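You operate a simulated robot arm through the tools that you are given. There is no shell and no other tool. Be economical: measure what you need, move in short steps, check, and stop when the job is done.

You are at the controls of a simulated two-armed robot. One attempt, no reset.

## Task
Close the first aid box lid that stands open. Take the remote on the top of the head bench and put it away on the top of the work table. Press the button of lamp 5 to switch it on. Fetch the box marked "eye wash" from the top of the steel table and set it on the cream tile. Fetch the coupling and set it on the brown tile. Stack the white tub that says "wipes" from the top of the work table on top of the white tub marked "paste". Open the top drawer of the red chest. The order is free. Set down upright: coupling.

The check looks at the end state, three seconds after you hand in, the way a careful person would. Anything else that was tipped, shoved, dropped, spilled or broken makes it a failure. Lids that push on must go on centred and level and be pressed home; caps that screw on are set level and turned clockwise until they are tight.

## Robot
Two 7-joint arms with two-finger parallel grippers on one trunk, on a base that drives. Base frame: it is fixed to the floor where the robot stands at the start and does not move with it; the origin is under the middle of the robot, x ahead of it, y to its left, z up. Readings come in m, rad, newtons and seconds.
The left shoulder is at the start at [0.05, 0.165, 1.205], the right one opposite. Places, roughly: brown tile (13x13x2 cm) [0.1, 6.9, 0.8]; button of lamp 5 [-2, 4, 0.6]; coupling (8x8x9 cm) [-0.9, 5.8, 0.8]; cream tile (13x13x2 cm) [-0.1, 6.8, 0.8]; first aid box lid [0.7, 0.2, 1]; green box, yellow box [0.5, 6.75, 0.75]; remote [0.75, -1, 0.75]; top drawer of the red chest [-3.3, 7.2, 0.5]; top of the work table [-1.4, 5.6, 0.8]; white tub [-1.25, 5.5, 0.75]. Payload 3.91 kg a hand.
Tool frame (each hand has its own): the origin (TCP) lies between the finger pads and is the grasp point; the fingertips stand 0.03 m ahead of it; z points along the fingers, y is the line along which they close. The gripper opens to 0.11 m. The fingers are 0.02 m wide and 0.01 m thick; the gripper's body (0.048 by 0.112 m) begins 0.055 m behind the TCP.
Orientation is that of the tool frame in the base frame, as a unit quaternion [w, x, y, z]. With the fingers straight down and closing along the base's y, the tool's x points along the base's -x, its y along +y and its z along -z.

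## Interface
- The arms move only by the tool nudge_tool. It takes "left_moves", "right_moves" or both (then of equal length, played together; a hand with none holds still); each is a list that holds one entry, the list of rows, each a list of 7 numbers: the shift along the base's x, y, z in units of 20 mm (1.0 is 20 mm), then the turn, a rotation vector about the base's x, y, z in units of 6 degrees (1.0 is 6 degrees), then the gripper command, from -1 (shut) to 1 (fully open), values between in proportion. In form: [[[dx, dy, dz, rx, ry, rz, claw], ...]]. A call has 1 to 8 rows; each row shifts and turns the commanded pose from where the row before left it. A call with a number of a shift or a turn outside -1 to 1 is refused whole. Rows are played at 5 a second. More than 0.05 m and 0.15 rad between two rows, or a gripper value outside its range, and nothing of the call is played. Where a pose cannot be reached the arm comes as near as it can. A force on the tool above 40 N (or 10 N above the force at the start of the call, whichever is more), or a blocked arm, ends the call early, and 0.2 s more pass. The fingers move at their own pace (about 0.045 m/s each) and stop on an object; they squeeze with about 29 N. The grip force told is the motor's: it shows also when the fingers shut on nothing. Time passes only in rows, and 0.2 s behind the last, so rows that do not move let the fingers close. It gives the time, the measured TCP pose, the force on the tool (base axes), the opening and the grip force at its end, in the units of the frame above (readings bear some noise), with the torque about the TCP (base axes, N m) and any sound that the robot's microphone picked up.
- Cameras (640 x 400 px; columns grow to the right, rows downward): "scene" is now at [0.1152, 0.0335, 1.4031]; the picture's right is [0.37, -0.93, 0.00], its down [-0.28, -0.11, -0.95] and it looks along [0.88, 0.36, -0.30] (base axes); focal length 254 px, centre (320, 200). "left" rides on the left gripper at [0.072, -0.017, -0.103] in its tool frame; the picture's right is [0.23, 0.97, 0.00], its down [-0.76, 0.18, -0.62] and it looks along [-0.61, 0.14, 0.78] (tool axes); focal length 222 px, centre (320, 200). "right" rides on the right gripper at [0.072, 0.017, -0.103] in its tool frame; the picture's right is [-0.23, 0.97, 0.00], its down [-0.76, -0.18, -0.62] and it looks along [-0.61, -0.14, 0.78] (tool axes); focal length 222 px, centre (320, 200). There is no depth. A picture from a camera that has moved, and an enlarged one, comes with that camera's place and axes in the base frame and with its lens.
- grab_frame(camera): a new picture of that camera. The clock stands still meanwhile.
- raise_lower(by): slides the trunk up (or, below 0, down) by that many m; the arms and the scene camera ride with it, the base frame stays. It gives what a move gives, with no picture.
- steer(legs): drives the robot by 1 to 6 legs, each [ahead, left, turn to the left] in m, m and rad, along the robot's own axes; the way and the turn of a leg run together, so that a leg with both is an arc; at most 1.5 m and 3.142 rad a leg. The arms and the cameras ride along, it lands a little off, and it stops where it bumps. It gives what a move gives.
- turn_head(pan, tilt): turns the head with the scene camera to pan (to the left, within 1.396 rad either way) and tilt (down, from -0.506 to 1.204), counted from straight ahead of the robot. It gives what a move gives.
- close_up(camera, box): a new picture of the part [left, top, right, bottom] of that camera's present view, enlarged. The clock stands still meanwhile.
- close_job(): hands the job in; it is judged then, once.

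Work in short steps. Places have to be worked out from the pictures, the camera data and where the tool is seen: move nearer, look again, correct. Check each grasp and each placing, and mend what went wrong. You have 175 turns and 136 pictures in all, those below and enlarged ones among them. Open the grippers and draw the arms clear of the work before you hand the job in, unless the task says otherwise; then end with one line.

The tools are called after "Call:" as a command line: name --argument value ..., lists and objects as JSON in quotes. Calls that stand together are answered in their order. nudge_tool: Moves the arms, as the interface text tells. Its arguments: {"type":"object","properties":{"left_moves":{"type":"array"},"right_moves":{"type":"array"}},"required":[]} The other tools are called the same way: raise_lower (by) slides the trunk up or down; steer (legs) drives the base; turn_head (pan, tilt) turns the head that bears the scene camera; grab_frame (camera) takes a picture; close_up (camera, box) takes an enlarged picture of a part of a camera's view; close_job () hands the job in.

At the start:

```text
t: 0.0
left_ee_pos: [0.4233, 0.2864, 1.2817]
left_tool_rot: [0.001, 0.0, 1.0, 0.0]
left_contact_force: [0.0, 0.9, 0.5]
left_torque: [-0.01, 0.01, 0.02]
left_gripper_width: 0.1099
left_finger_force: 0.0
right_ee_pos: [0.4142, -0.0308, 1.2596]
right_tool_rot: [0.0, 0.0, 1.0, 0.0]
right_contact_force: [0.9, -0.6, 0.3]
right_torque: [0.0, 0.03, -0.04]
right_gripper_width: 0.1098
right_finger_force: 0.0
trunk travel left (down, up): [-0.425, 0.078]
robot x, y, heading: [-0.003, -0.0027, 0.0]
head pan, tilt: [0.382, 0.307]
```

scene: 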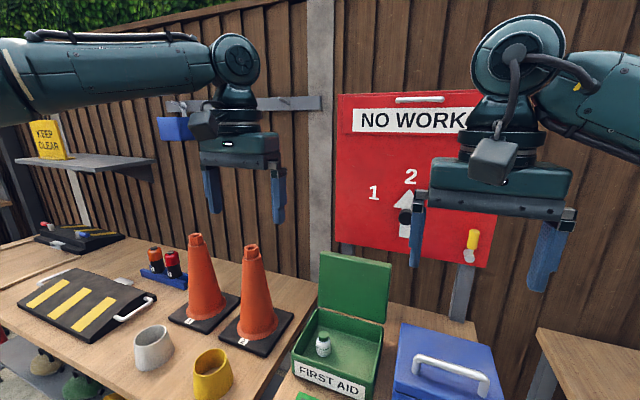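
right: 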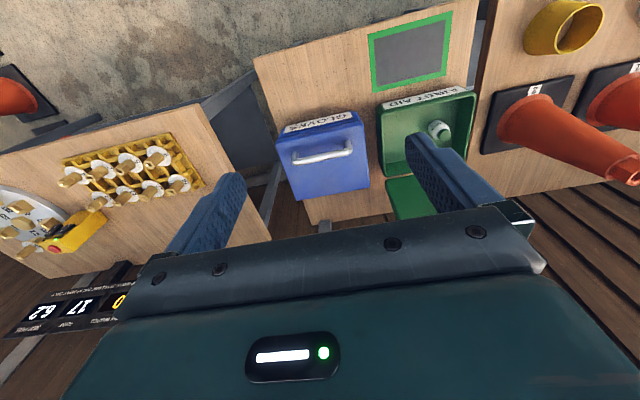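
left: 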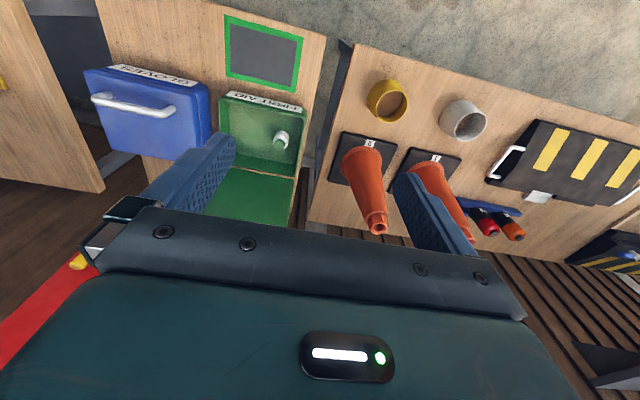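

The first aid lid stands open with its hinge near x≈0.72 and its top edge near z≈1.0. I'll tilt the head to see the table edge and how far the base can go forward, then look right at the remote.

Call:
turn_head --pan 0.2 --tilt 0.8

Call:
grab_frame --camera "scene"

Call:
turn_head --pan -0.9 --tilt 0.5

Call:
grab_frame --camera "scene"

```text
t: 0.9
left_ee_pos: [0.4248, 0.2846, 1.2822]
left_tool_rot: [0.001, 0.0, 1.0, 0.0]
left_contact_force: [-0.3, 0.5, -0.6]
left_torque: [-0.06, -0.01, -0.02]
left_gripper_width: 0.1102
left_finger_force: 0.0
right_ee_pos: [0.4152, -0.032, 1.2605]
right_tool_rot: [0.0, 0.0, 1.0, 0.0]
right_contact_force: [1.0, 1.0, 0.5]
right_torque: [0.04, 0.01, 0.01]
right_gripper_width: 0.11
right_finger_force: 0.1
trunk travel left (down, up): [-0.425, 0.078]
robot x, y, heading: [-0.0005, 0.0006, 0.002]
head pan, tilt: [0.201, 0.799]
```

```text
132 pictures are left
camera scene: at [0.1077, 0.0148, 1.3595], right [0.2, -0.98, 0.0], down [-0.7, -0.14, -0.7], along [0.68, 0.14, -0.72], focal length 254 px, centre (320, 200)
```

scene: 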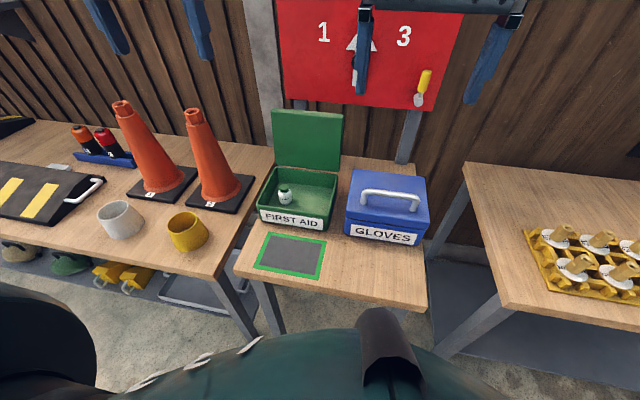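

```text
t: 2.3
left_ee_pos: [0.4233, 0.2849, 1.282]
left_tool_rot: [0.002, 0.0, 1.0, 0.0]
left_contact_force: [0.0, -0.5, 0.0]
left_torque: [0.01, -0.01, 0.0]
left_gripper_width: 0.1101
left_finger_force: 0.0
right_ee_pos: [0.4148, -0.0311, 1.2591]
right_tool_rot: [0.0, 0.0, 1.0, -0.001]
right_contact_force: [-0.1, -0.6, -0.2]
right_torque: [0.03, 0.01, 0.0]
right_gripper_width: 0.1101
right_finger_force: 0.1
trunk travel left (down, up): [-0.425, 0.078]
robot x, y, heading: [-0.0002, -0.0041, -0.001]
head pan, tilt: [-0.901, 0.499]
```

```text
131 pictures are left
camera scene: at [0.0852, -0.0726, 1.3853], right [-0.78, -0.62, 0.0], down [-0.3, 0.38, -0.88], along [0.55, -0.69, -0.48], focal length 254 px, centre (320, 200)
```

scene: 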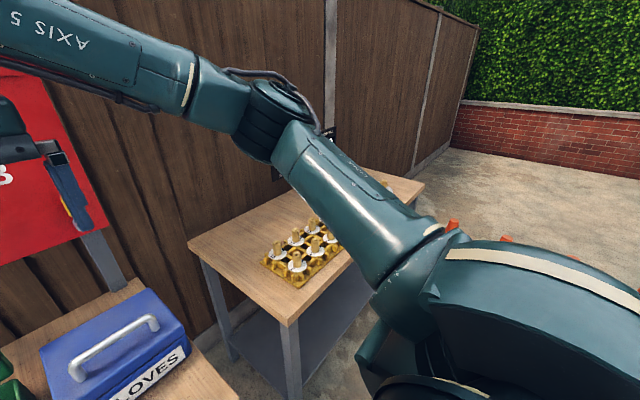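

The table front edge is at x≈0.385, and the lid top is at about x≈0.77, z≈1.02, y 0.09–0.29. I'll see how far the left hand reaches over the lid, with fingers shut and tips above it.

Call:
nudge_tool --left_moves '[[[1, -0.5, -0.8, 0, 0, 0, -1], [1, -0.5, -0.8, 0, 0, 0, -1], [1, -0.5, -0.8, 0, 0, 0, -1], [1, -0.5, -0.8, 0, 0, 0, -1], [1, -0.5, -0.8, 0, 0, 0, -1], [1, -0.5, -0.8, 0, 0, 0, -1], [1, -0.5, -0.8, 0, 0, 0, -1], [1, -0.5, -0.8, 0, 0, 0, -1]]]'

Call:
nudge_tool --left_moves '[[[1, 0, -0.4, 0, 0, 0, -1], [1, 0, -0.4, 0, 0, 0, -1], [1, 0, -0.4, 0, 0, 0, -1], [1, 0, -0.4, 0, 0, 0, -1], [1, 0, -0.4, 0, 0, 0, -1], [1, 0, 0, 0, 0, 0, -1], [1, 0, 0, 0, 0, 0, -1], [1, 0, 0, 0, 0, 0, -1]]]'

```text
t: 4.1
left_ee_pos: [0.5538, 0.2238, 1.1494]
left_tool_rot: [0.002, -0.001, 1.0, 0.0]
left_contact_force: [0.0, -0.3, -0.4]
left_torque: [-0.04, 0.02, 0.02]
left_gripper_width: 0.0
left_finger_force: 29.3
left hand out of reach, approached as far as the arm can: row 7, 8
right_ee_pos: [0.4154, -0.0303, 1.2593]
right_tool_rot: [0.001, 0.0, 1.0, 0.0]
right_contact_force: [0.4, -0.7, -0.5]
right_torque: [0.02, 0.02, -0.01]
right_gripper_width: 0.11
right_finger_force: 0.0
trunk travel left (down, up): [-0.425, 0.078]
robot x, y, heading: [0.0028, 0.0015, 0.002]
head pan, tilt: [-0.901, 0.499]
```

```text
t: 5.9
left_ee_pos: [0.5806, 0.2732, 1.1074]
left_tool_rot: [0.001, 0.0, 1.0, 0.0]
left_contact_force: [0.0, 0.6, -0.5]
left_torque: [-0.02, 0.01, -0.02]
left_gripper_width: 0.0
left_finger_force: 29.3
left hand out of reach, approached as far as the arm can: row 1, 2, 3, 4, 5, 6, 7, 8
right_ee_pos: [0.4146, -0.0309, 1.2594]
right_tool_rot: [-0.001, 0.0, 1.0, 0.001]
right_contact_force: [-0.3, -0.5, -0.5]
right_torque: [-0.01, 0.03, 0.0]
right_gripper_width: 0.1098
right_finger_force: 0.0
trunk travel left (down, up): [-0.425, 0.078]
robot x, y, heading: [-0.0016, 0.0024, -0.002]
head pan, tilt: [-0.901, 0.499]
```

Pointing down, the left hand only reaches about x=0.58. I'll drive 0.08 m forward, which leaves a gap to the table edge, then tilt the hand.

Call:
steer --legs '[[0.08, 0, 0]]'

Call:
turn_head --pan 0.2 --tilt 1.1

Call:
grab_frame --camera "scene"

```text
t: 6.9
left_ee_pos: [0.6609, 0.2733, 1.1074]
left_tool_rot: [0.0, 0.0, 1.0, -0.001]
left_contact_force: [1.3, 0.5, 0.7]
left_torque: [-0.03, 0.02, -0.02]
left_gripper_width: 0.0
left_finger_force: 29.1
right_ee_pos: [0.4968, -0.031, 1.2594]
right_tool_rot: [0.0, 0.001, 1.0, 0.0]
right_contact_force: [0.3, -0.2, 0.0]
right_torque: [-0.02, 0.03, -0.03]
right_gripper_width: 0.1098
right_finger_force: 0.0
trunk travel left (down, up): [-0.425, 0.078]
robot x, y, heading: [0.0805, -0.0001, 0.002]
head pan, tilt: [-0.901, 0.499]
```

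```text
t: 8.2
left_ee_pos: [0.6598, 0.2741, 1.1077]
left_tool_rot: [0.001, 0.0, 1.0, 0.0]
left_contact_force: [1.2, 0.3, 0.2]
left_torque: [0.03, 0.01, 0.0]
left_gripper_width: 0.0
left_finger_force: 29.0
right_ee_pos: [0.496, -0.0309, 1.2599]
right_tool_rot: [0.0, 0.0, 1.0, 0.0]
right_contact_force: [-0.6, 0.1, 0.1]
right_torque: [0.0, 0.04, 0.0]
right_gripper_width: 0.1101
right_finger_force: 0.0
trunk travel left (down, up): [-0.425, 0.078]
robot x, y, heading: [0.0806, -0.0003, 0.003]
head pan, tilt: [0.201, 1.1]
```

```text
130 pictures are left
camera scene: at [0.1709, 0.0112, 1.3377], right [0.2, -0.98, 0.0], down [-0.87, -0.18, -0.45], along [0.45, 0.09, -0.89], focal length 254 px, centre (320, 200)
```

scene: 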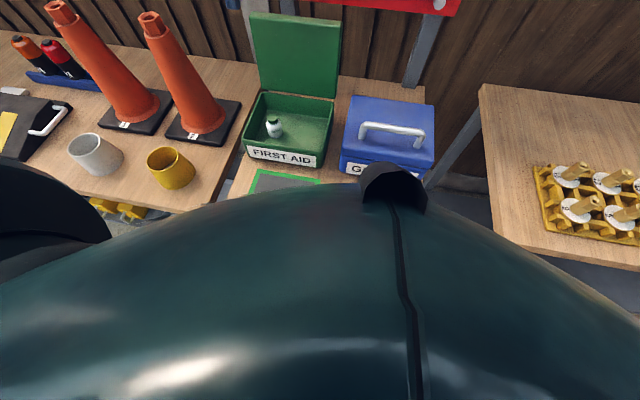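

No bump so far. Next I'll tilt the left tool forward about 45° and extend over the lid, holding z≈1.12.

Call:
nudge_tool --left_moves '[[[0, -0.5, 0.5, 0, -1, 0, -1], [0, -0.5, 0.5, 0, -1, 0, -1], [0.5, -0.5, 0, 0, -1, 0, -1], [0.5, -0.5, 0, 0, -1, 0, -1], [0.5, -0.5, 0, 0, -1, 0, -1], [0.7, -0.5, 0, 0, -1, 0, -1], [0.7, 0, 0, 0, -1, 0, -1], [0.7, 0, 0, 0, 0, 0, -1]]]'

Call:
nudge_tool --left_moves '[[[0.7, 0, 0, 0, 0, 0, -1], [0.7, 0, 0, 0, 0, 0, -1], [0.7, 0, 0, 0, 0, 0, -1], [0.7, 0, 0, 0, 0, 0, -1]]]'

```text
t: 10.1
left_ee_pos: [0.7335, 0.2139, 1.1272]
left_tool_rot: [0.361, 0.0, 0.933, -0.001]
left_contact_force: [0.7, -0.5, 0.8]
left_torque: [-0.01, 0.01, 0.01]
left_gripper_width: 0.0
left_finger_force: 28.9
right_ee_pos: [0.4964, -0.031, 1.2595]
right_tool_rot: [0.0, 0.0, 1.0, 0.0]
right_contact_force: [0.0, 0.2, -0.4]
right_torque: [0.01, 0.0, 0.0]
right_gripper_width: 0.1101
right_finger_force: 0.0
trunk travel left (down, up): [-0.425, 0.078]
robot x, y, heading: [0.0821, 0.0038, -0.003]
head pan, tilt: [0.201, 1.1]
```

```text
t: 11.1
left_ee_pos: [0.7631, 0.2291, 1.1313]
left_tool_rot: [0.361, 0.0, 0.933, 0.0]
left_contact_force: [0.0, 0.4, -0.1]
left_torque: [0.01, -0.03, 0.0]
left_gripper_width: 0.0002
left_finger_force: 29.3
left hand out of reach, approached as far as the arm can: row 2, 3, 4
right_ee_pos: [0.495, -0.0315, 1.2597]
right_tool_rot: [0.0, 0.0, 1.0, -0.001]
right_contact_force: [0.0, 0.8, -0.4]
right_torque: [-0.02, -0.02, -0.03]
right_gripper_width: 0.11
right_finger_force: 0.1
trunk travel left (down, up): [-0.425, 0.078]
robot x, y, heading: [0.0751, 0.0033, -0.0]
head pan, tilt: [0.201, 1.1]
```

Tips are at x≈0.78. I'll drive a further 0.06 m forward to get behind the lid, then check with a view.

Call:
steer --legs '[[0.06, 0, 0]]'

Call:
turn_head --pan 0.35 --tilt 0.55

Call:
grab_frame --camera "scene"

Call:
grab_frame --camera "left"

```text
t: 12.1
left_ee_pos: [0.8019, 0.2492, 1.1303]
left_tool_rot: [0.36, -0.003, 0.933, 0.002]
left_contact_force: [-0.4, 0.8, -0.2]
left_torque: [0.0, -0.01, -0.01]
left_gripper_width: 0.0
left_finger_force: 28.9
right_ee_pos: [0.538, -0.0124, 1.2595]
right_tool_rot: [0.0, -0.004, 1.0, 0.001]
right_contact_force: [-0.8, 0.1, 0.1]
right_torque: [-0.04, -0.02, 0.0]
right_gripper_width: 0.1098
right_finger_force: 0.0
trunk travel left (down, up): [-0.425, 0.078]
robot x, y, heading: [0.1232, 0.0141, 0.012]
head pan, tilt: [0.201, 1.1]
stopped in leg 1: the robot was blocked; the commanded pose is now the measured one
```

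```text
t: 13.0
left_ee_pos: [0.8028, 0.2489, 1.1296]
left_tool_rot: [0.359, -0.003, 0.934, 0.001]
left_contact_force: [0.0, -0.1, -0.3]
left_torque: [0.04, 0.01, 0.0]
left_gripper_width: 0.0
left_finger_force: 29.7
right_ee_pos: [0.539, -0.0137, 1.2592]
right_tool_rot: [0.0, -0.004, 1.0, 0.001]
right_contact_force: [0.2, -0.9, -0.6]
right_torque: [-0.01, -0.01, 0.02]
right_gripper_width: 0.1099
right_finger_force: 0.1
trunk travel left (down, up): [-0.425, 0.078]
robot x, y, heading: [0.1242, 0.0121, 0.013]
head pan, tilt: [0.351, 0.55]
```

```text
129 pictures are left
camera scene: at [0.2351, 0.0448, 1.3807], right [0.35, -0.94, 0.0], down [-0.49, -0.19, -0.85], along [0.8, 0.3, -0.52], focal length 254 px, centre (320, 200)
```

scene: 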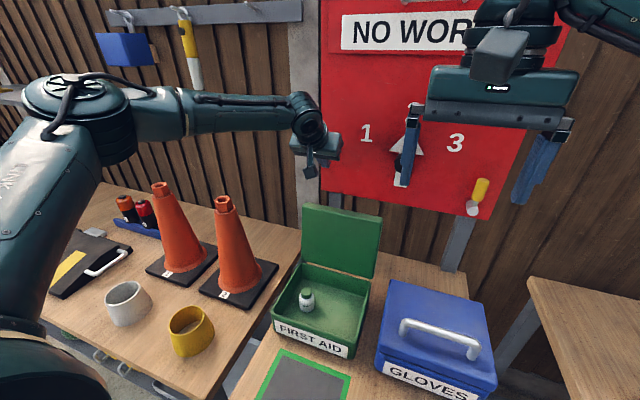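

```text
128 pictures are left
camera left: at [0.6808, 0.2319, 1.1567], right [-0.18, 0.97, -0.15], down [0.15, 0.18, 0.97], along [0.97, 0.15, -0.17], focal length 222 px, centre (320, 200)
```

left: 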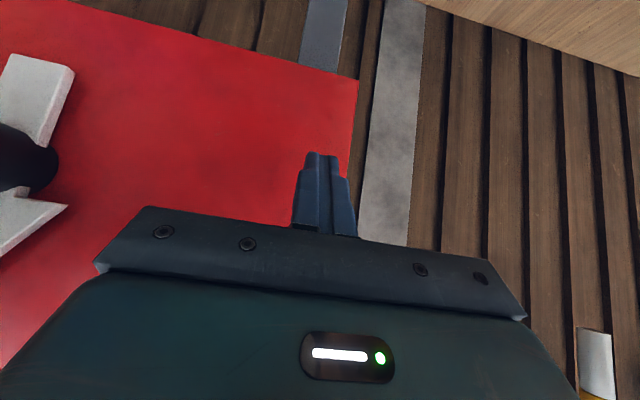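

The lid top is at about (0.755, y 0.10–0.29, z≈1.02), and my fingertips are at about (0.823, 0.249, 1.107). I'll go forward 0.03 and down about 0.1 behind the lid, watching the force.

Call:
nudge_tool --left_moves '[[[0.7, -0.5, -0.7, 0, 0, 0, -1], [0.7, -0.5, -0.7, 0, 0, 0, -1], [0.6, -0.5, -0.7, 0, 0, 0, -1], [0, 0, -1, 0, 0, 0, -1], [0, 0, -1, 0, 0, 0, -1], [0, 0, -1, 0, 0, 0, -1]]]'

Call:
grab_frame --camera "scene"

```text
t: 14.4
left_ee_pos: [0.7819, 0.2578, 1.0444]
left_tool_rot: [0.36, -0.004, 0.933, 0.001]
left_contact_force: [0.4, -0.6, -0.3]
left_torque: [0.0, 0.0, 0.0]
left_gripper_width: 0.0002
left_finger_force: 28.4
left hand out of reach, approached as far as the arm can: row 1, 2, 3, 4, 5, 6
right_ee_pos: [0.5395, -0.0129, 1.2588]
right_tool_rot: [-0.002, -0.004, 1.0, 0.0]
right_contact_force: [0.7, -0.6, 0.6]
right_torque: [0.01, -0.02, -0.03]
right_gripper_width: 0.1102
right_finger_force: 0.0
trunk travel left (down, up): [-0.425, 0.078]
robot x, y, heading: [0.1206, 0.0131, 0.014]
head pan, tilt: [0.351, 0.55]
```

```text
127 pictures are left
camera scene: at [0.2351, 0.0447, 1.3808], right [0.35, -0.94, 0.0], down [-0.49, -0.19, -0.85], along [0.8, 0.3, -0.52], focal length 254 px, centre (320, 200)
```

scene: 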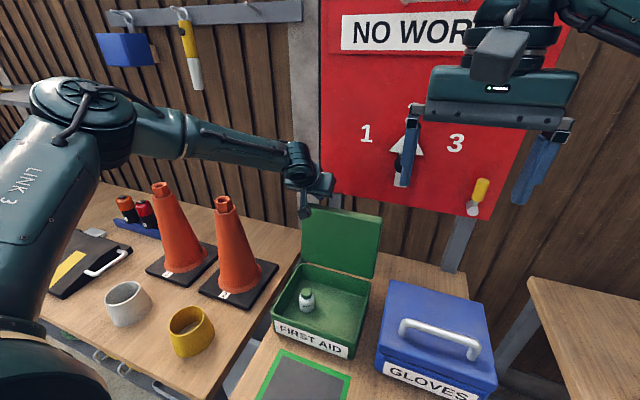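

The left shoulder runs out of reach here. I'll raise the hand, back off 2 cm and turn the robot right by 0.6 rad, which brings the left shoulder about 8 cm nearer the lid.

Call:
nudge_tool --left_moves '[[[-0.5, 0, 1, 0, 0, 0, -1], [-0.5, 0, 1, 0, 0, 0, -1], [-0.5, 0, 1, 0, 0, 0, -1], [-0.5, 0, 1, 0, 0, 0, -1], [-0.5, 0, 1, 0, 0, 0, -1]]]'

Call:
steer --legs '[[-0.02, 0, 0], [0, 0, -0.6]]'

```text
t: 15.6
left_ee_pos: [0.7303, 0.2585, 1.1442]
left_tool_rot: [0.358, -0.004, 0.934, 0.002]
left_contact_force: [-0.2, -0.4, 0.1]
left_torque: [-0.01, -0.01, -0.01]
left_gripper_width: 0.0
left_finger_force: 29.0
right_ee_pos: [0.5378, -0.0122, 1.2595]
right_tool_rot: [-0.002, -0.005, 1.0, 0.001]
right_contact_force: [-0.4, 0.6, -0.4]
right_torque: [-0.05, -0.01, 0.03]
right_gripper_width: 0.1098
right_finger_force: 0.0
trunk travel left (down, up): [-0.425, 0.078]
robot x, y, heading: [0.1234, 0.0108, 0.012]
head pan, tilt: [0.351, 0.55]
```

```text
t: 18.1
left_ee_pos: [0.7404, -0.1357, 1.1451]
left_tool_rot: [0.342, 0.277, 0.892, -0.106]
left_contact_force: [0.1, -0.4, 0.9]
left_torque: [0.0, 0.0, 0.02]
left_gripper_width: 0.0
left_finger_force: 29.1
right_ee_pos: [0.4276, -0.2474, 1.2604]
right_tool_rot: [-0.001, 0.296, 0.955, 0.001]
right_contact_force: [0.0, -0.1, 0.1]
right_torque: [0.0, -0.03, -0.01]
right_gripper_width: 0.1102
right_finger_force: 0.0
trunk travel left (down, up): [-0.425, 0.078]
robot x, y, heading: [0.1038, 0.0091, -0.599]
head pan, tilt: [0.351, 0.55]
```

The turn worked. Now I'll swing the left hand to y≈0.2 above the lid while yawing it back to face forward.

Call:
nudge_tool --left_moves '[[[0, 1, 0, 0, 0, 1, -1], [0, 1, 0, 0, 0, 1, -1], [0, 1, 0, 0, 0, 1, -1], [0, 1, 0, 0, 0, 1, -1], [0, 1, 0, 0, 0, 1, -1], [0, 1, 0, 0, 0, 0.7, -1], [0, 1, 0, 0, 0, 0, -1], [0, 1, 0, 0, 0, 0, -1]]]'

Call:
nudge_tool --left_moves '[[[0.5, 1, 0, 0, 0, 0, -1], [0.5, 1, 0, 0, 0, 0, -1], [0.5, 1, 0, 0, 0, 0, -1], [0.5, 1, 0, 0, 0, 0, -1], [0.7, 1, 0, 0, 0, 0, -1], [0.7, 1, 0, 0, 0, 0, -1], [0.7, 1, -0.2, 0, 0, 0, -1], [0.7, 1, -0.4, 0, 0, 0, -1]]]'

Call:
turn_head --pan 0.95 --tilt 0.55

Call:
grab_frame --camera "scene"

```text
t: 19.9
left_ee_pos: [0.7414, 0.0261, 1.1443]
left_tool_rot: [0.358, 0.002, 0.934, -0.002]
left_contact_force: [-0.1, 0.6, -0.9]
left_torque: [-0.01, 0.01, -0.01]
left_gripper_width: 0.0
left_finger_force: 29.3
right_ee_pos: [0.4286, -0.2462, 1.2597]
right_tool_rot: [-0.001, 0.295, 0.955, 0.0]
right_contact_force: [-0.2, 0.3, -0.4]
right_torque: [0.01, -0.02, -0.01]
right_gripper_width: 0.11
right_finger_force: 0.2
trunk travel left (down, up): [-0.425, 0.078]
robot x, y, heading: [0.1035, 0.0143, -0.599]
head pan, tilt: [0.351, 0.55]
```

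```text
t: 21.7
left_ee_pos: [0.8272, 0.1713, 1.1388]
left_tool_rot: [0.359, 0.011, 0.933, -0.013]
left_contact_force: [-19.0, -8.1, 8.3]
left_torque: [0.07, 0.06, -0.21]
left_gripper_width: 0.0003
left_finger_force: 29.1
right_ee_pos: [0.4245, -0.2458, 1.2608]
right_tool_rot: [0.001, 0.296, 0.955, 0.001]
right_contact_force: [0.4, 0.7, 0.1]
right_torque: [-0.03, -0.05, 0.01]
right_gripper_width: 0.11
right_finger_force: 0.1
trunk travel left (down, up): [-0.425, 0.078]
robot x, y, heading: [0.0997, 0.0171, -0.596]
head pan, tilt: [0.351, 0.55]
stopped in row 8 (left hand): the force on the tool passed its limit (the readings are from after the stop); the commanded pose is now the measured one
```

```text
t: 22.7
left_ee_pos: [0.8268, 0.1712, 1.1388]
left_tool_rot: [0.358, 0.01, 0.933, -0.01]
left_contact_force: [-25.6, -9.4, 11.9]
left_torque: [-0.39, 0.08, -0.23]
left_gripper_width: 0.0
left_finger_force: 29.1
right_ee_pos: [0.4228, -0.2486, 1.2598]
right_tool_rot: [0.002, 0.297, 0.955, 0.003]
right_contact_force: [0.6, -0.1, 0.9]
right_torque: [-0.02, 0.02, -0.06]
right_gripper_width: 0.1097
right_finger_force: 0.0
trunk travel left (down, up): [-0.425, 0.078]
robot x, y, heading: [0.1004, 0.0157, -0.599]
head pan, tilt: [0.949, 0.55]
```

```text
126 pictures are left
camera scene: at [0.2045, 0.0245, 1.3814], right [0.34, -0.94, 0.0], down [-0.49, -0.18, -0.86], along [0.8, 0.29, -0.52], focal length 254 px, centre (320, 200)
```

scene: 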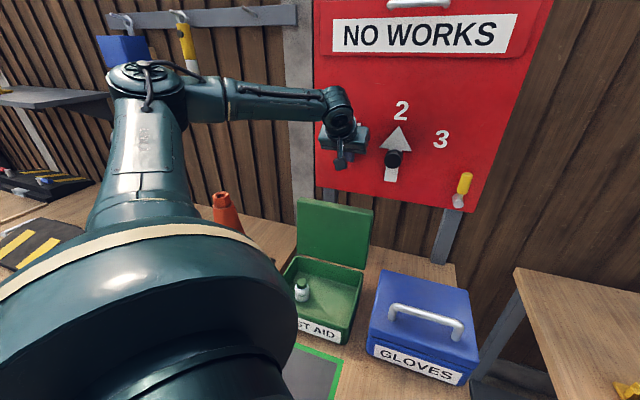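

The fingertip touched the red board, so its face is at x≈0.85. I'll back off 2 cm, then reduce the tilt to about 30° and see.

Call:
nudge_tool --left_moves '[[[-1, 0, 0, 0, 0, 0, -1], [-0.2, 0.5, 0, 0, 1, 0, -1], [0, 0.5, 0, 0, 1, 0, -1]]]'

Call:
close_up --camera "scene" --box '[260, 90, 460, 290]'

```text
t: 23.5
left_ee_pos: [0.8083, 0.1947, 1.1331]
left_tool_rot: [0.256, 0.008, 0.966, -0.011]
left_contact_force: [0.3, -0.3, 0.3]
left_torque: [-0.02, -0.02, 0.01]
left_gripper_width: 0.0
left_finger_force: 29.4
right_ee_pos: [0.4275, -0.2468, 1.2608]
right_tool_rot: [-0.001, 0.296, 0.955, 0.0]
right_contact_force: [0.5, -0.2, -0.2]
right_torque: [0.0, -0.03, -0.02]
right_gripper_width: 0.1102
right_finger_force: 0.1
trunk travel left (down, up): [-0.425, 0.078]
robot x, y, heading: [0.1014, 0.0072, -0.597]
head pan, tilt: [0.949, 0.55]
```

```text
2.00 times, centred on (360, 190) of scene
camera zoom: at [0.2101, 0.0266, 1.3808], right [0.34, -0.94, 0.0], down [-0.49, -0.18, -0.85], along [0.8, 0.29, -0.52], focal length 509 px, centre (240, 220)
```

zoom: 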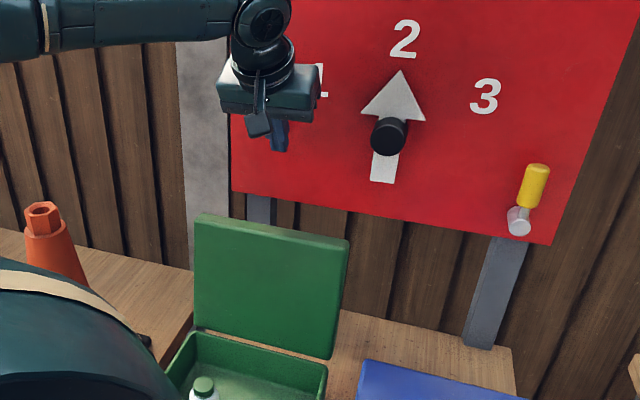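

The hand is clear behind the lid line. I'll lower it 0.12 m straight down between lid and board.

Call:
nudge_tool --left_moves '[[[0, 0, -0.9, 0, 0, 0, -1], [0, 0, -0.9, 0, 0, 0, -1], [0, 0, -0.9, 0, 0, 0, -1], [0, 0, -0.9, 0, 0, 0, -1], [0, 0, -0.9, 0, 0, 0, -1], [0, 0, -0.9, 0, 0, 0, -1], [0, 0, -0.6, 0, 0, 0, -1]]]'

Call:
close_up --camera "scene" --box '[260, 90, 460, 290]'

```text
t: 25.1
left_ee_pos: [0.8071, 0.1928, 1.0131]
left_tool_rot: [0.257, 0.007, 0.966, -0.011]
left_contact_force: [-0.2, 0.4, -0.2]
left_torque: [0.02, 0.01, 0.03]
left_gripper_width: 0.0002
left_finger_force: 29.1
right_ee_pos: [0.4273, -0.2478, 1.2583]
right_tool_rot: [-0.001, 0.296, 0.955, 0.001]
right_contact_force: [0.6, 0.2, 0.1]
right_torque: [-0.03, 0.02, 0.0]
right_gripper_width: 0.1097
right_finger_force: 0.1
trunk travel left (down, up): [-0.425, 0.078]
robot x, y, heading: [0.1025, 0.0142, -0.598]
head pan, tilt: [0.949, 0.55]
```

```text
2.00 times, centred on (360, 190) of scene
camera zoom: at [0.2102, 0.0264, 1.3808], right [0.34, -0.94, 0.0], down [-0.49, -0.18, -0.85], along [0.8, 0.29, -0.52], focal length 509 px, centre (240, 220)
```

zoom: 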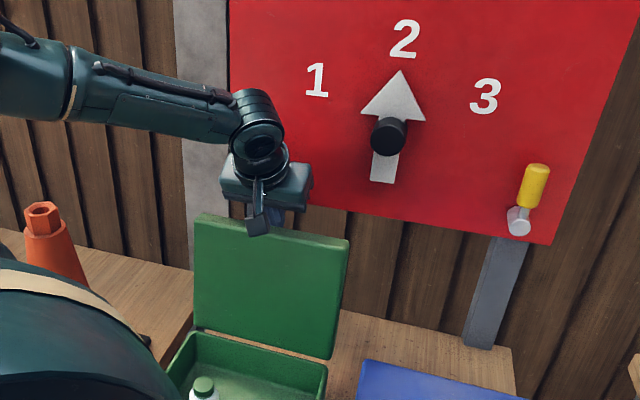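

Fingers are behind the lid. Now I'll pull back toward the robot.

Call:
nudge_tool --left_moves '[[[-0.7, 0, 0, 0, 0, 0, -1], [-0.7, 0, 0, 0, 0, 0, -1], [-0.7, 0, 0, 0, 0, 0, -1], [-0.7, 0, 0, 0, 0, 0, -1], [-0.7, 0, 0, 0, 0, 0, -1], [-0.7, 0, -0.2, 0, 0, 0, -1], [-0.7, 0, -0.3, 0, 0, 0, -1], [-0.7, 0, -0.4, 0, 0, 0, -1]]]'

Call:
close_up --camera "scene" --box '[260, 140, 460, 340]'

```text
t: 26.1
left_ee_pos: [0.764, 0.1927, 1.0256]
left_tool_rot: [0.272, 0.007, 0.962, -0.012]
left_contact_force: [2.8, 1.9, 5.6]
left_torque: [0.03, 0.06, -0.07]
left_gripper_width: 0.0
left_finger_force: 29.5
right_ee_pos: [0.4289, -0.2471, 1.2597]
right_tool_rot: [-0.001, 0.295, 0.955, 0.001]
right_contact_force: [0.1, -0.5, -0.1]
right_torque: [-0.01, 0.0, 0.01]
right_gripper_width: 0.1101
right_finger_force: 0.0
trunk travel left (down, up): [-0.425, 0.078]
robot x, y, heading: [0.1043, 0.0144, -0.598]
head pan, tilt: [0.949, 0.55]
stopped in row 4 (left hand): the force on the tool passed its limit (the readings are from after the stop); the commanded pose is now the measured one
```

```text
2.00 times, centred on (360, 240) of scene
camera zoom: at [0.211, 0.0266, 1.3803], right [0.34, -0.94, 0.0], down [-0.49, -0.18, -0.85], along [0.8, 0.29, -0.52], focal length 509 px, centre (240, 120)
```

zoom: 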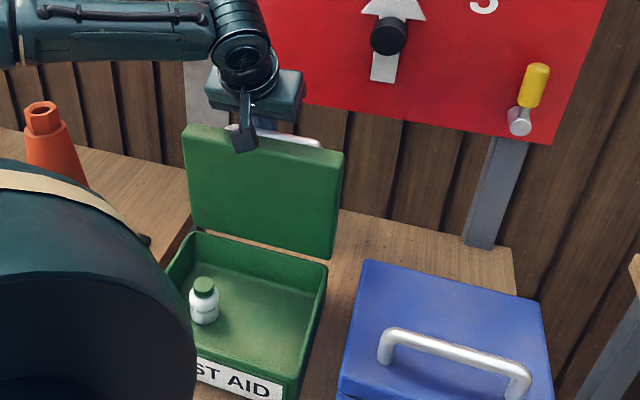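

The lid has swung to about vertical, and a handle shows on its back. I'll keep pulling with a small lift.

Call:
nudge_tool --left_moves '[[[-0.5, 0, 0.2, 0, 0, 0, -1], [-0.5, 0, 0.1, 0, 0, 0, -1], [-0.5, 0, 0.1, 0, 0, 0, -1], [-0.5, 0, 0, 0, 0, 0, -1], [-0.5, 0, 0, 0, 0, 0, -1], [-0.5, 0, 0, 0, 0, 0, -1], [-0.5, 0, 0, 0, 0, 0, -1], [-0.5, 0, 0, 0, 0, 0, -1]]]'

Call:
close_up --camera "scene" --box '[260, 140, 460, 340]'

```text
t: 27.9
left_ee_pos: [0.682, 0.1922, 1.0322]
left_tool_rot: [0.269, 0.007, 0.963, -0.013]
left_contact_force: [0.4, -0.6, -0.1]
left_torque: [0.0, -0.03, 0.0]
left_gripper_width: 0.0
left_finger_force: 29.2
right_ee_pos: [0.4286, -0.2474, 1.2582]
right_tool_rot: [-0.001, 0.296, 0.955, 0.0]
right_contact_force: [0.6, 0.7, -0.2]
right_torque: [0.0, -0.02, 0.03]
right_gripper_width: 0.1101
right_finger_force: 0.0
trunk travel left (down, up): [-0.425, 0.078]
robot x, y, heading: [0.1049, 0.0138, -0.599]
head pan, tilt: [0.949, 0.55]
```

```text
2.00 times, centred on (360, 240) of scene
camera zoom: at [0.2105, 0.0265, 1.3807], right [0.34, -0.94, 0.0], down [-0.49, -0.18, -0.85], along [0.8, 0.29, -0.52], focal length 509 px, centre (240, 120)
```

zoom: 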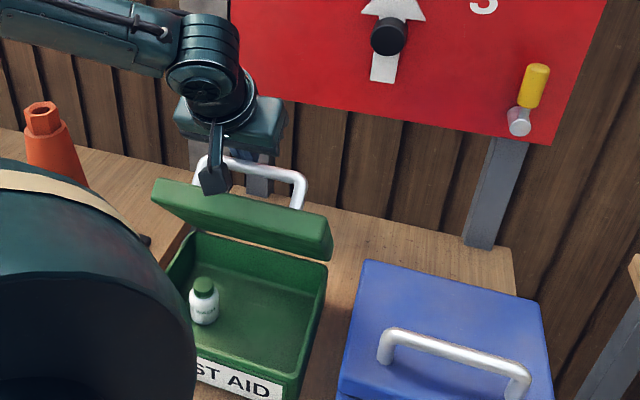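

The lid is half closed and holds there. I'll keep pushing back and down on its outer face.

Call:
nudge_tool --left_moves '[[[-0.6, 0, -0.3, 0, 0, 0, -1], [-0.6, 0, -0.4, 0, 0, 0, -1], [-0.6, 0, -0.5, 0, 0, 0, -1], [-0.5, 0, -0.6, 0, 0, 0, -1], [-0.4, 0, -0.6, 0, 0, 0, -1], [-0.3, 0, -0.6, 0, 0, 0, -1]]]'

Call:
close_up --camera "scene" --box '[260, 140, 460, 340]'

```text
t: 29.3
left_ee_pos: [0.6221, 0.1937, 0.9711]
left_tool_rot: [0.27, 0.006, 0.963, -0.012]
left_contact_force: [-0.3, -0.4, 0.3]
left_torque: [0.02, 0.02, 0.04]
left_gripper_width: 0.0
left_finger_force: 29.0
right_ee_pos: [0.4283, -0.2473, 1.2583]
right_tool_rot: [-0.001, 0.296, 0.955, -0.001]
right_contact_force: [-0.3, 0.5, 0.4]
right_torque: [0.01, 0.01, -0.04]
right_gripper_width: 0.11
right_finger_force: 0.0
trunk travel left (down, up): [-0.425, 0.078]
robot x, y, heading: [0.1001, 0.0142, -0.594]
head pan, tilt: [0.949, 0.55]
```

```text
2.00 times, centred on (360, 240) of scene
camera zoom: at [0.2105, 0.0266, 1.3808], right [0.34, -0.94, 0.0], down [-0.49, -0.18, -0.85], along [0.8, 0.29, -0.52], focal length 509 px, centre (240, 120)
```

zoom: 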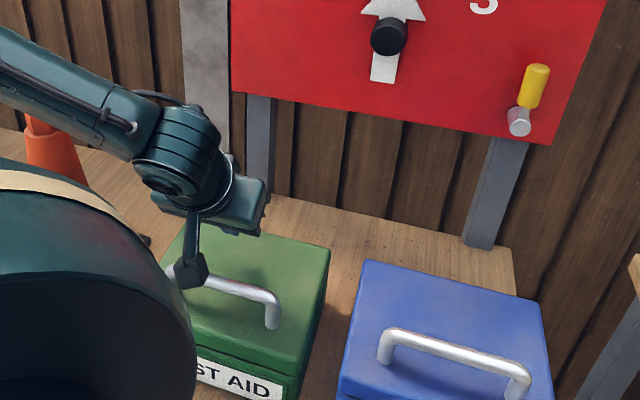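

The lid looks closed. I'll lift the hand clear and check the seam.

Call:
nudge_tool --left_moves '[[[0, 0, 1, 0, 0, 0, -1], [0, 0, 1, 0, 0, 0, -1], [0, 0, 1, 0, 0, 0, -1], [0, 0, 1, 0, 0, 0, -1], [-1, 0, 1, 0, 1, 0, -1], [-1, 0, 1, 0, 1, 0, -1], [-1, 0, 1, 0, 1, 0, -1], [-1, 0, 1, 0, 1, 0, -1]]]'

Call:
close_up --camera "scene" --box '[260, 200, 460, 350]'

Call:
turn_head --pan -0.3 --tilt 0.4

Call:
grab_frame --camera "scene"

```text
t: 31.1
left_ee_pos: [0.543, 0.1927, 1.1339]
left_tool_rot: [0.065, 0.006, 0.998, -0.013]
left_contact_force: [0.1, -0.1, -0.5]
left_torque: [0.02, 0.0, 0.02]
left_gripper_width: 0.0
left_finger_force: 29.1
right_ee_pos: [0.4283, -0.2476, 1.2599]
right_tool_rot: [-0.001, 0.295, 0.956, 0.001]
right_contact_force: [0.2, 0.3, 0.6]
right_torque: [0.03, -0.01, 0.04]
right_gripper_width: 0.1101
right_finger_force: 0.1
trunk travel left (down, up): [-0.425, 0.078]
robot x, y, heading: [0.1016, 0.0116, -0.6]
head pan, tilt: [0.949, 0.55]
```

```text
2.67 times, centred on (360, 275) of scene
camera zoom: at [0.2102, 0.0265, 1.3808], right [0.34, -0.94, 0.0], down [-0.49, -0.18, -0.85], along [0.8, 0.29, -0.52], focal length 678 px, centre (213, 0)
```

zoom: 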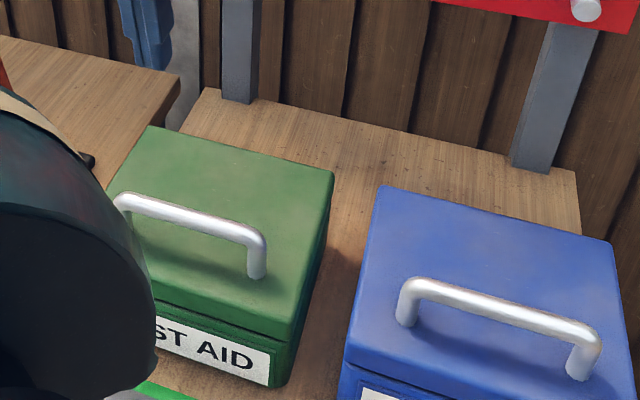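

```text
t: 32.5
left_ee_pos: [0.5429, 0.1937, 1.1309]
left_tool_rot: [0.064, 0.004, 0.998, -0.015]
left_contact_force: [0.0, -0.6, -1.1]
left_torque: [0.03, 0.02, 0.01]
left_gripper_width: 0.0002
left_finger_force: 29.1
right_ee_pos: [0.428, -0.2477, 1.2589]
right_tool_rot: [-0.001, 0.296, 0.955, 0.001]
right_contact_force: [0.3, 1.2, 0.5]
right_torque: [-0.01, 0.0, 0.02]
right_gripper_width: 0.1101
right_finger_force: 0.0
trunk travel left (down, up): [-0.425, 0.078]
robot x, y, heading: [0.1003, 0.0114, -0.597]
head pan, tilt: [-0.3, 0.4]
```

```text
119 pictures are left
camera scene: at [0.1837, -0.0768, 1.3945], right [-0.78, -0.62, 0.0], down [-0.24, 0.3, -0.92], along [0.57, -0.72, -0.39], focal length 254 px, centre (320, 200)
```

scene: 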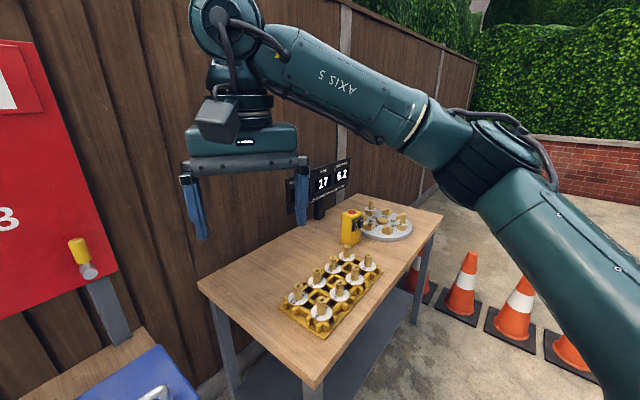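

The first aid lid is shut flush. The remote is the yellow box with a red button at about (0.69, -0.96) on the bench, whose front edge is x≈0.44. I'll drive over in front of it.

Call:
steer --legs '[[-0.1, -0.07, 0], [0, 0, 0.6], [0, -0.84, 0], [0.12, 0, 0]]'

Call:
turn_head --pan -0.2 --tilt 0.75

Call:
grab_frame --camera "scene"

Call:
grab_frame --camera "right"

```text
t: 40.3
left_ee_pos: [0.3653, -0.434, 1.1305]
left_tool_rot: [0.065, -0.289, 0.955, 0.006]
left_contact_force: [-0.2, -0.7, -0.6]
left_torque: [0.0, 0.04, 0.01]
left_gripper_width: 0.0
left_finger_force: 28.8
right_ee_pos: [0.5199, -0.861, 1.259]
right_tool_rot: [-0.001, 0.001, 1.0, 0.001]
right_contact_force: [-0.1, 0.2, -0.1]
right_torque: [-0.03, 0.02, 0.01]
right_gripper_width: 0.1101
right_finger_force: 0.0
trunk travel left (down, up): [-0.425, 0.078]
robot x, y, heading: [0.1024, -0.8322, 0.002]
head pan, tilt: [-0.3, 0.4]
```

```text
t: 41.1
left_ee_pos: [0.3653, -0.4332, 1.1313]
left_tool_rot: [0.065, -0.291, 0.955, 0.006]
left_contact_force: [-0.4, -0.8, 0.1]
left_torque: [0.03, 0.0, -0.03]
left_gripper_width: 0.0
left_finger_force: 29.4
right_ee_pos: [0.5191, -0.8625, 1.2593]
right_tool_rot: [-0.001, 0.0, 1.0, 0.0]
right_contact_force: [-0.1, 0.4, -0.1]
right_torque: [-0.01, -0.01, -0.03]
right_gripper_width: 0.11
right_finger_force: 0.0
trunk travel left (down, up): [-0.425, 0.078]
robot x, y, heading: [0.1059, -0.826, -0.001]
head pan, tilt: [-0.201, 0.75]
```

```text
118 pictures are left
camera scene: at [0.212, -0.8477, 1.3635], right [-0.2, -0.98, 0.0], down [-0.67, 0.14, -0.73], along [0.72, -0.15, -0.68], focal length 254 px, centre (320, 200)
```

scene: 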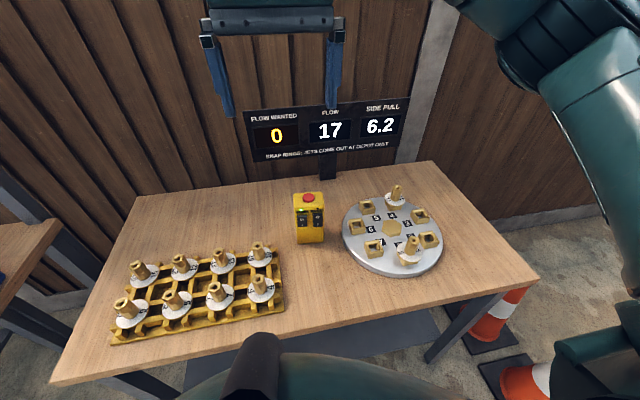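

```text
117 pictures are left
camera right: at [0.4457, -0.8449, 1.3617], right [0.23, 0.97, 0.0], down [0.76, -0.18, 0.62], along [0.61, -0.14, -0.78], focal length 222 px, centre (320, 200)
```

right: 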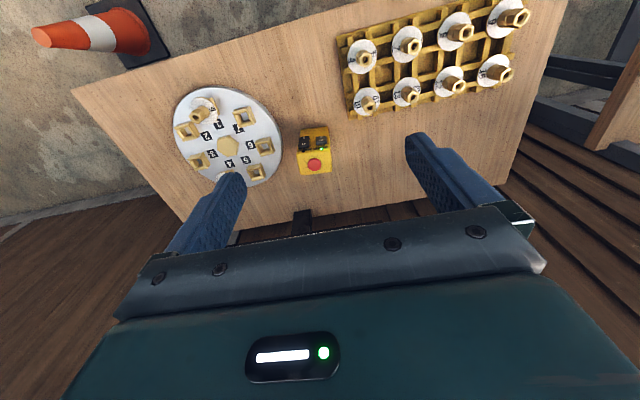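

The remote is about 7.5 cm wide (y), 4.5 cm deep and 15 cm tall, centred near (0.70, -0.914). I'll bring the right hand above it, fingers straddling it in y.

Call:
nudge_tool --right_moves '[[[1, -0.32, -0.9, 0, 0, 0, 1], [1, -0.32, -0.9, 0, 0, 0, 1], [1, -0.32, -0.9, 0, 0, 0, 1], [1, -0.32, -0.9, 0, 0, 0, 1], [1, -0.32, -0.9, 0, 0, 0, 1], [1, -0.32, -0.9, 0, 0, 0, 1], [1, -0.32, -0.9, 0, 0, 0, 1], [1, -0.32, -0.9, 0, 0, 0, 1]]]'

Call:
nudge_tool --right_moves '[[[0.5, 0, -0.7, 0, 0, 0, 1], [0.5, 0, -0.7, 0, 0, 0, 1], [0, 0, -0.7, 0, 0, 0, 1]]]'

Call:
grab_frame --camera "scene"

Call:
grab_frame --camera "right"

```text
t: 42.9
left_ee_pos: [0.3655, -0.4332, 1.1323]
left_tool_rot: [0.066, -0.291, 0.955, 0.006]
left_contact_force: [0.1, -0.4, 0.1]
left_torque: [-0.01, 0.02, 0.0]
left_gripper_width: 0.0001
left_finger_force: 29.2
right_ee_pos: [0.6789, -0.9122, 1.1141]
right_tool_rot: [0.0, 0.001, 1.0, 0.001]
right_contact_force: [0.6, 0.2, -0.1]
right_torque: [0.03, 0.03, -0.01]
right_gripper_width: 0.1099
right_finger_force: 0.0
trunk travel left (down, up): [-0.425, 0.078]
robot x, y, heading: [0.1004, -0.835, 0.0]
head pan, tilt: [-0.201, 0.75]
```

```text
t: 43.7
left_ee_pos: [0.3647, -0.434, 1.1314]
left_tool_rot: [0.065, -0.29, 0.955, 0.006]
left_contact_force: [-0.9, -0.5, 0.6]
left_torque: [-0.01, 0.0, -0.02]
left_gripper_width: 0.0
left_finger_force: 29.1
right_ee_pos: [0.6996, -0.9131, 1.0732]
right_tool_rot: [-0.001, 0.001, 1.0, 0.001]
right_contact_force: [0.3, -0.1, -0.8]
right_torque: [-0.01, -0.01, 0.01]
right_gripper_width: 0.1101
right_finger_force: 0.1
trunk travel left (down, up): [-0.425, 0.078]
robot x, y, heading: [0.103, -0.8296, 0.006]
head pan, tilt: [-0.201, 0.75]
```

```text
116 pictures are left
camera scene: at [0.2122, -0.8478, 1.3634], right [-0.2, -0.98, 0.0], down [-0.67, 0.14, -0.73], along [0.72, -0.15, -0.68], focal length 254 px, centre (320, 200)
```

scene: 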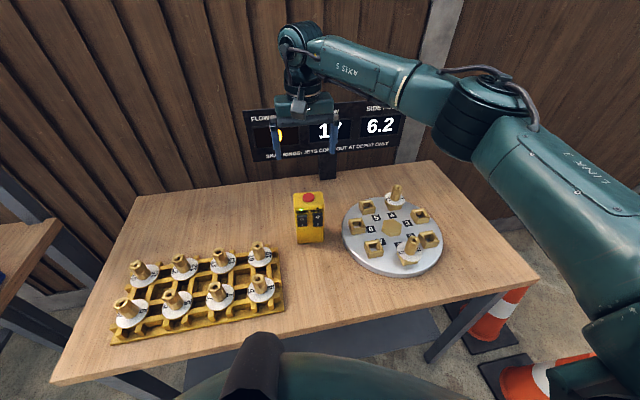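

```text
115 pictures are left
camera right: at [0.6264, -0.8961, 1.1751], right [0.23, 0.97, 0.0], down [0.76, -0.18, 0.62], along [0.61, -0.14, -0.78], focal length 222 px, centre (320, 200)
```

right: 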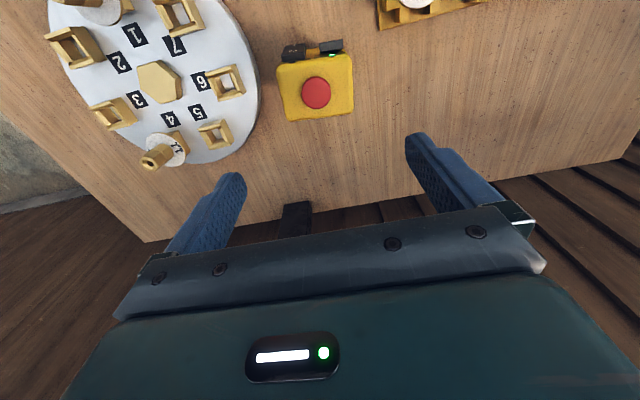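

Refined: the remote centre is about (0.685, -0.913) with the button top at z≈0.93. I'll descend to TCP z≈0.90 and grip the sides.

Call:
nudge_tool --right_moves '[[[-0.7, 0, -1, 0, 0, 0, 1], [0, 0, -1, 0, 0, 0, 1], [0, 0, -1, 0, 0, 0, 1], [0, 0, -1, 0, 0, 0, 1], [0, 0, -1, 0, 0, 0, 1], [0, 0, -1, 0, 0, 0, 1], [0, 0, -1, 0, 0, 0, 1], [0, 0, -1, 0, 0, 0, 1]]]'

Call:
nudge_tool --right_moves '[[[0, 0, -0.7, 0, 0, 0, 1], [0, 0, 0, 0, 0, 0, 0.2], [0, 0, 0, 0, 0, 0, -1], [0, 0, 0, 0, 0, 0, -1], [0, 0, 0, 0, 0, 0, -1]]]'

Call:
close_up --camera "scene" --box '[220, 100, 420, 260]'

```text
t: 45.5
left_ee_pos: [0.3632, -0.4339, 1.132]
left_tool_rot: [0.065, -0.29, 0.955, 0.006]
left_contact_force: [-0.4, -0.7, 0.5]
left_torque: [0.01, 0.01, 0.0]
left_gripper_width: 0.0001
left_finger_force: 28.8
right_ee_pos: [0.683, -0.9126, 0.9137]
right_tool_rot: [0.001, 0.001, 1.0, 0.0]
right_contact_force: [0.3, 0.0, 0.6]
right_torque: [0.03, 0.0, 0.0]
right_gripper_width: 0.1099
right_finger_force: 0.1
trunk travel left (down, up): [-0.425, 0.078]
robot x, y, heading: [0.1074, -0.8306, -0.0]
head pan, tilt: [-0.201, 0.75]
```

```text
t: 46.7
left_ee_pos: [0.3638, -0.433, 1.1315]
left_tool_rot: [0.066, -0.291, 0.954, 0.006]
left_contact_force: [-0.2, -0.4, -0.1]
left_torque: [-0.03, 0.03, 0.0]
left_gripper_width: 0.0
left_finger_force: 28.7
right_ee_pos: [0.6851, -0.913, 0.8982]
right_tool_rot: [-0.001, 0.001, 1.0, 0.001]
right_contact_force: [-0.7, 0.6, -0.2]
right_torque: [-0.06, -0.02, 0.0]
right_gripper_width: 0.078
right_finger_force: 29.0
trunk travel left (down, up): [-0.425, 0.078]
robot x, y, heading: [0.1027, -0.8257, -0.004]
head pan, tilt: [-0.201, 0.75]
```

```text
2.50 times, centred on (320, 180) of scene
camera zoom: at [0.2121, -0.8476, 1.3634], right [-0.2, -0.98, 0.0], down [-0.67, 0.14, -0.73], along [0.72, -0.15, -0.68], focal length 636 px, centre (320, 250)
```

zoom: 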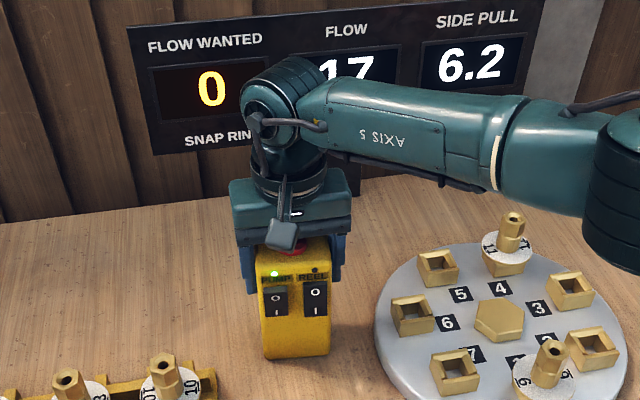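

Gripped at 0.078 m width. It's the only remote-like thing on the bench. I'll lift it straight up and draw it in for the drive.

Call:
nudge_tool --right_moves '[[[0, 0, 0.5, 0, 0, 0, -1], [0, 0, 1, 0, 0, 0, -1], [0, 0, 1, 0, 0, 0, -1], [0, 0, 1, 0, 0, 0, -1], [0, 0, 1, 0, 0, 0, -1], [0, 0, 1, 0, 0, 0, -1], [0, 0, 1, 0, 0, 0, -1], [0, 0, 1, 0, 0, 0, -1]]]'

Call:
nudge_tool --right_moves '[[[-1, 0, 0.3, 0, 0, 0, -1], [-1, 0, 0.3, 0, 0, 0, -1], [-1, 0, 0.3, 0, 0, 0, -1], [-1, 0, 0.3, 0, 0, 0, -1], [-1, 0, 0.3, 0, 0, 0, -1], [-1, 0, 0.3, 0, 0, 0, -1], [-1, 0, 0.3, 0, 0, 0, -1], [-1, -0.3, 0.3, 0, 0, 0, -1]]]'

Call:
steer --legs '[[-0.7, 0, 0], [0, 0, 1.57]]'

Call:
turn_head --pan 0.2 --tilt 0.1

Call:
grab_frame --camera "scene"

```text
t: 48.5
left_ee_pos: [0.3639, -0.434, 1.1324]
left_tool_rot: [0.066, -0.29, 0.955, 0.005]
left_contact_force: [0.1, -0.3, 0.2]
left_torque: [-0.03, 0.0, -0.01]
left_gripper_width: 0.0001
left_finger_force: 28.9
right_ee_pos: [0.6844, -0.9136, 1.0509]
right_tool_rot: [-0.001, 0.001, 1.0, 0.001]
right_contact_force: [0.0, -0.2, -2.3]
right_torque: [-0.01, -0.02, 0.0]
right_gripper_width: 0.0779
right_finger_force: 28.7
trunk travel left (down, up): [-0.425, 0.078]
robot x, y, heading: [0.1029, -0.8327, 0.001]
head pan, tilt: [-0.201, 0.75]
```

```text
t: 50.3
left_ee_pos: [0.3642, -0.4334, 1.1327]
left_tool_rot: [0.066, -0.291, 0.955, 0.007]
left_contact_force: [0.4, 0.0, 0.4]
left_torque: [-0.04, 0.01, 0.0]
left_gripper_width: 0.0
left_finger_force: 29.3
right_ee_pos: [0.5243, -0.9191, 1.0975]
right_tool_rot: [0.0, 0.001, 1.0, 0.0]
right_contact_force: [0.0, 0.1, -3.5]
right_torque: [-0.01, 0.0, -0.01]
right_gripper_width: 0.0778
right_finger_force: 29.4
trunk travel left (down, up): [-0.425, 0.078]
robot x, y, heading: [0.1024, -0.8288, -0.003]
head pan, tilt: [-0.201, 0.75]
```

```text
t: 58.0
left_ee_pos: [-0.9949, -0.5682, 1.1315]
left_tool_rot: [-0.042, 0.882, -0.467, -0.051]
left_contact_force: [0.0, 0.7, 0.4]
left_torque: [0.01, -0.01, 0.0]
left_gripper_width: 0.0
left_finger_force: 28.9
right_ee_pos: [-0.5105, -0.4091, 1.0965]
right_tool_rot: [0.001, 0.708, -0.706, 0.0]
right_contact_force: [-0.1, -0.7, -0.3]
right_torque: [-0.02, 0.02, 0.0]
right_gripper_width: 0.0001
right_finger_force: 28.9
trunk travel left (down, up): [-0.425, 0.078]
robot x, y, heading: [-0.5976, -0.8317, 1.573]
head pan, tilt: [-0.201, 0.75]
heard: click
```

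```text
t: 59.0
left_ee_pos: [-0.9945, -0.5701, 1.1315]
left_tool_rot: [-0.042, 0.881, -0.468, -0.05]
left_contact_force: [0.6, 0.0, 0.2]
left_torque: [-0.04, -0.02, 0.04]
left_gripper_width: 0.0001
left_finger_force: 28.2
right_ee_pos: [-0.5098, -0.4068, 1.0971]
right_tool_rot: [0.001, 0.708, -0.706, 0.001]
right_contact_force: [0.1, 0.3, 0.3]
right_torque: [-0.03, 0.03, -0.03]
right_gripper_width: 0.0
right_finger_force: 29.6
trunk travel left (down, up): [-0.425, 0.078]
robot x, y, heading: [-0.5971, -0.827, 1.577]
head pan, tilt: [0.201, 0.099]
```

```text
113 pictures are left
camera scene: at [-0.6173, -0.7117, 1.4224], right [0.98, 0.2, 0.0], down [0.02, -0.1, -0.99], along [-0.2, 0.97, -0.1], focal length 254 px, centre (320, 200)
```

scene: 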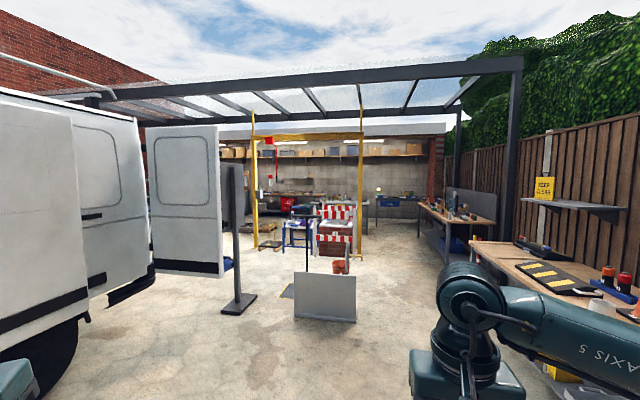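

The right gripper is empty, so the remote slipped out during the drive. I'll look back right to find it.

Call:
turn_head --pan -1.3 --tilt 0.7

Call:
grab_frame --camera "scene"

```text
t: 60.6
left_ee_pos: [-0.9952, -0.5691, 1.1322]
left_tool_rot: [-0.043, 0.881, -0.468, -0.05]
left_contact_force: [0.0, -0.1, -0.5]
left_torque: [-0.01, 0.02, 0.03]
left_gripper_width: 0.0001
left_finger_force: 29.6
right_ee_pos: [-0.5109, -0.4086, 1.098]
right_tool_rot: [0.002, 0.708, -0.706, 0.0]
right_contact_force: [-0.5, 0.0, -0.9]
right_torque: [0.02, 0.01, 0.04]
right_gripper_width: 0.0
right_finger_force: 28.6
trunk travel left (down, up): [-0.425, 0.078]
robot x, y, heading: [-0.5973, -0.8302, 1.575]
head pan, tilt: [-1.3, 0.7]
```

```text
112 pictures are left
camera scene: at [-0.5168, -0.7787, 1.3677], right [0.27, -0.96, 0.0], down [-0.62, -0.18, -0.77], along [0.74, 0.21, -0.64], focal length 254 px, centre (320, 200)
```

scene: 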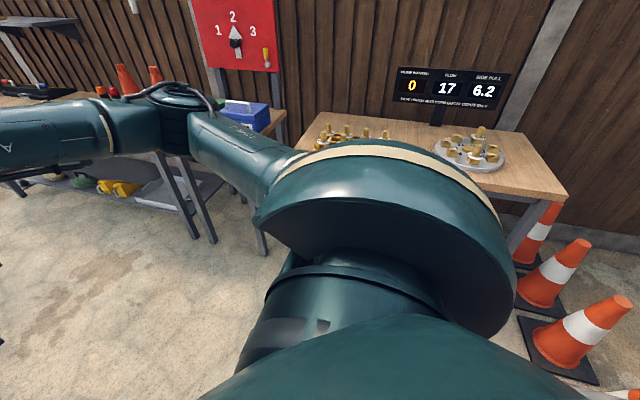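

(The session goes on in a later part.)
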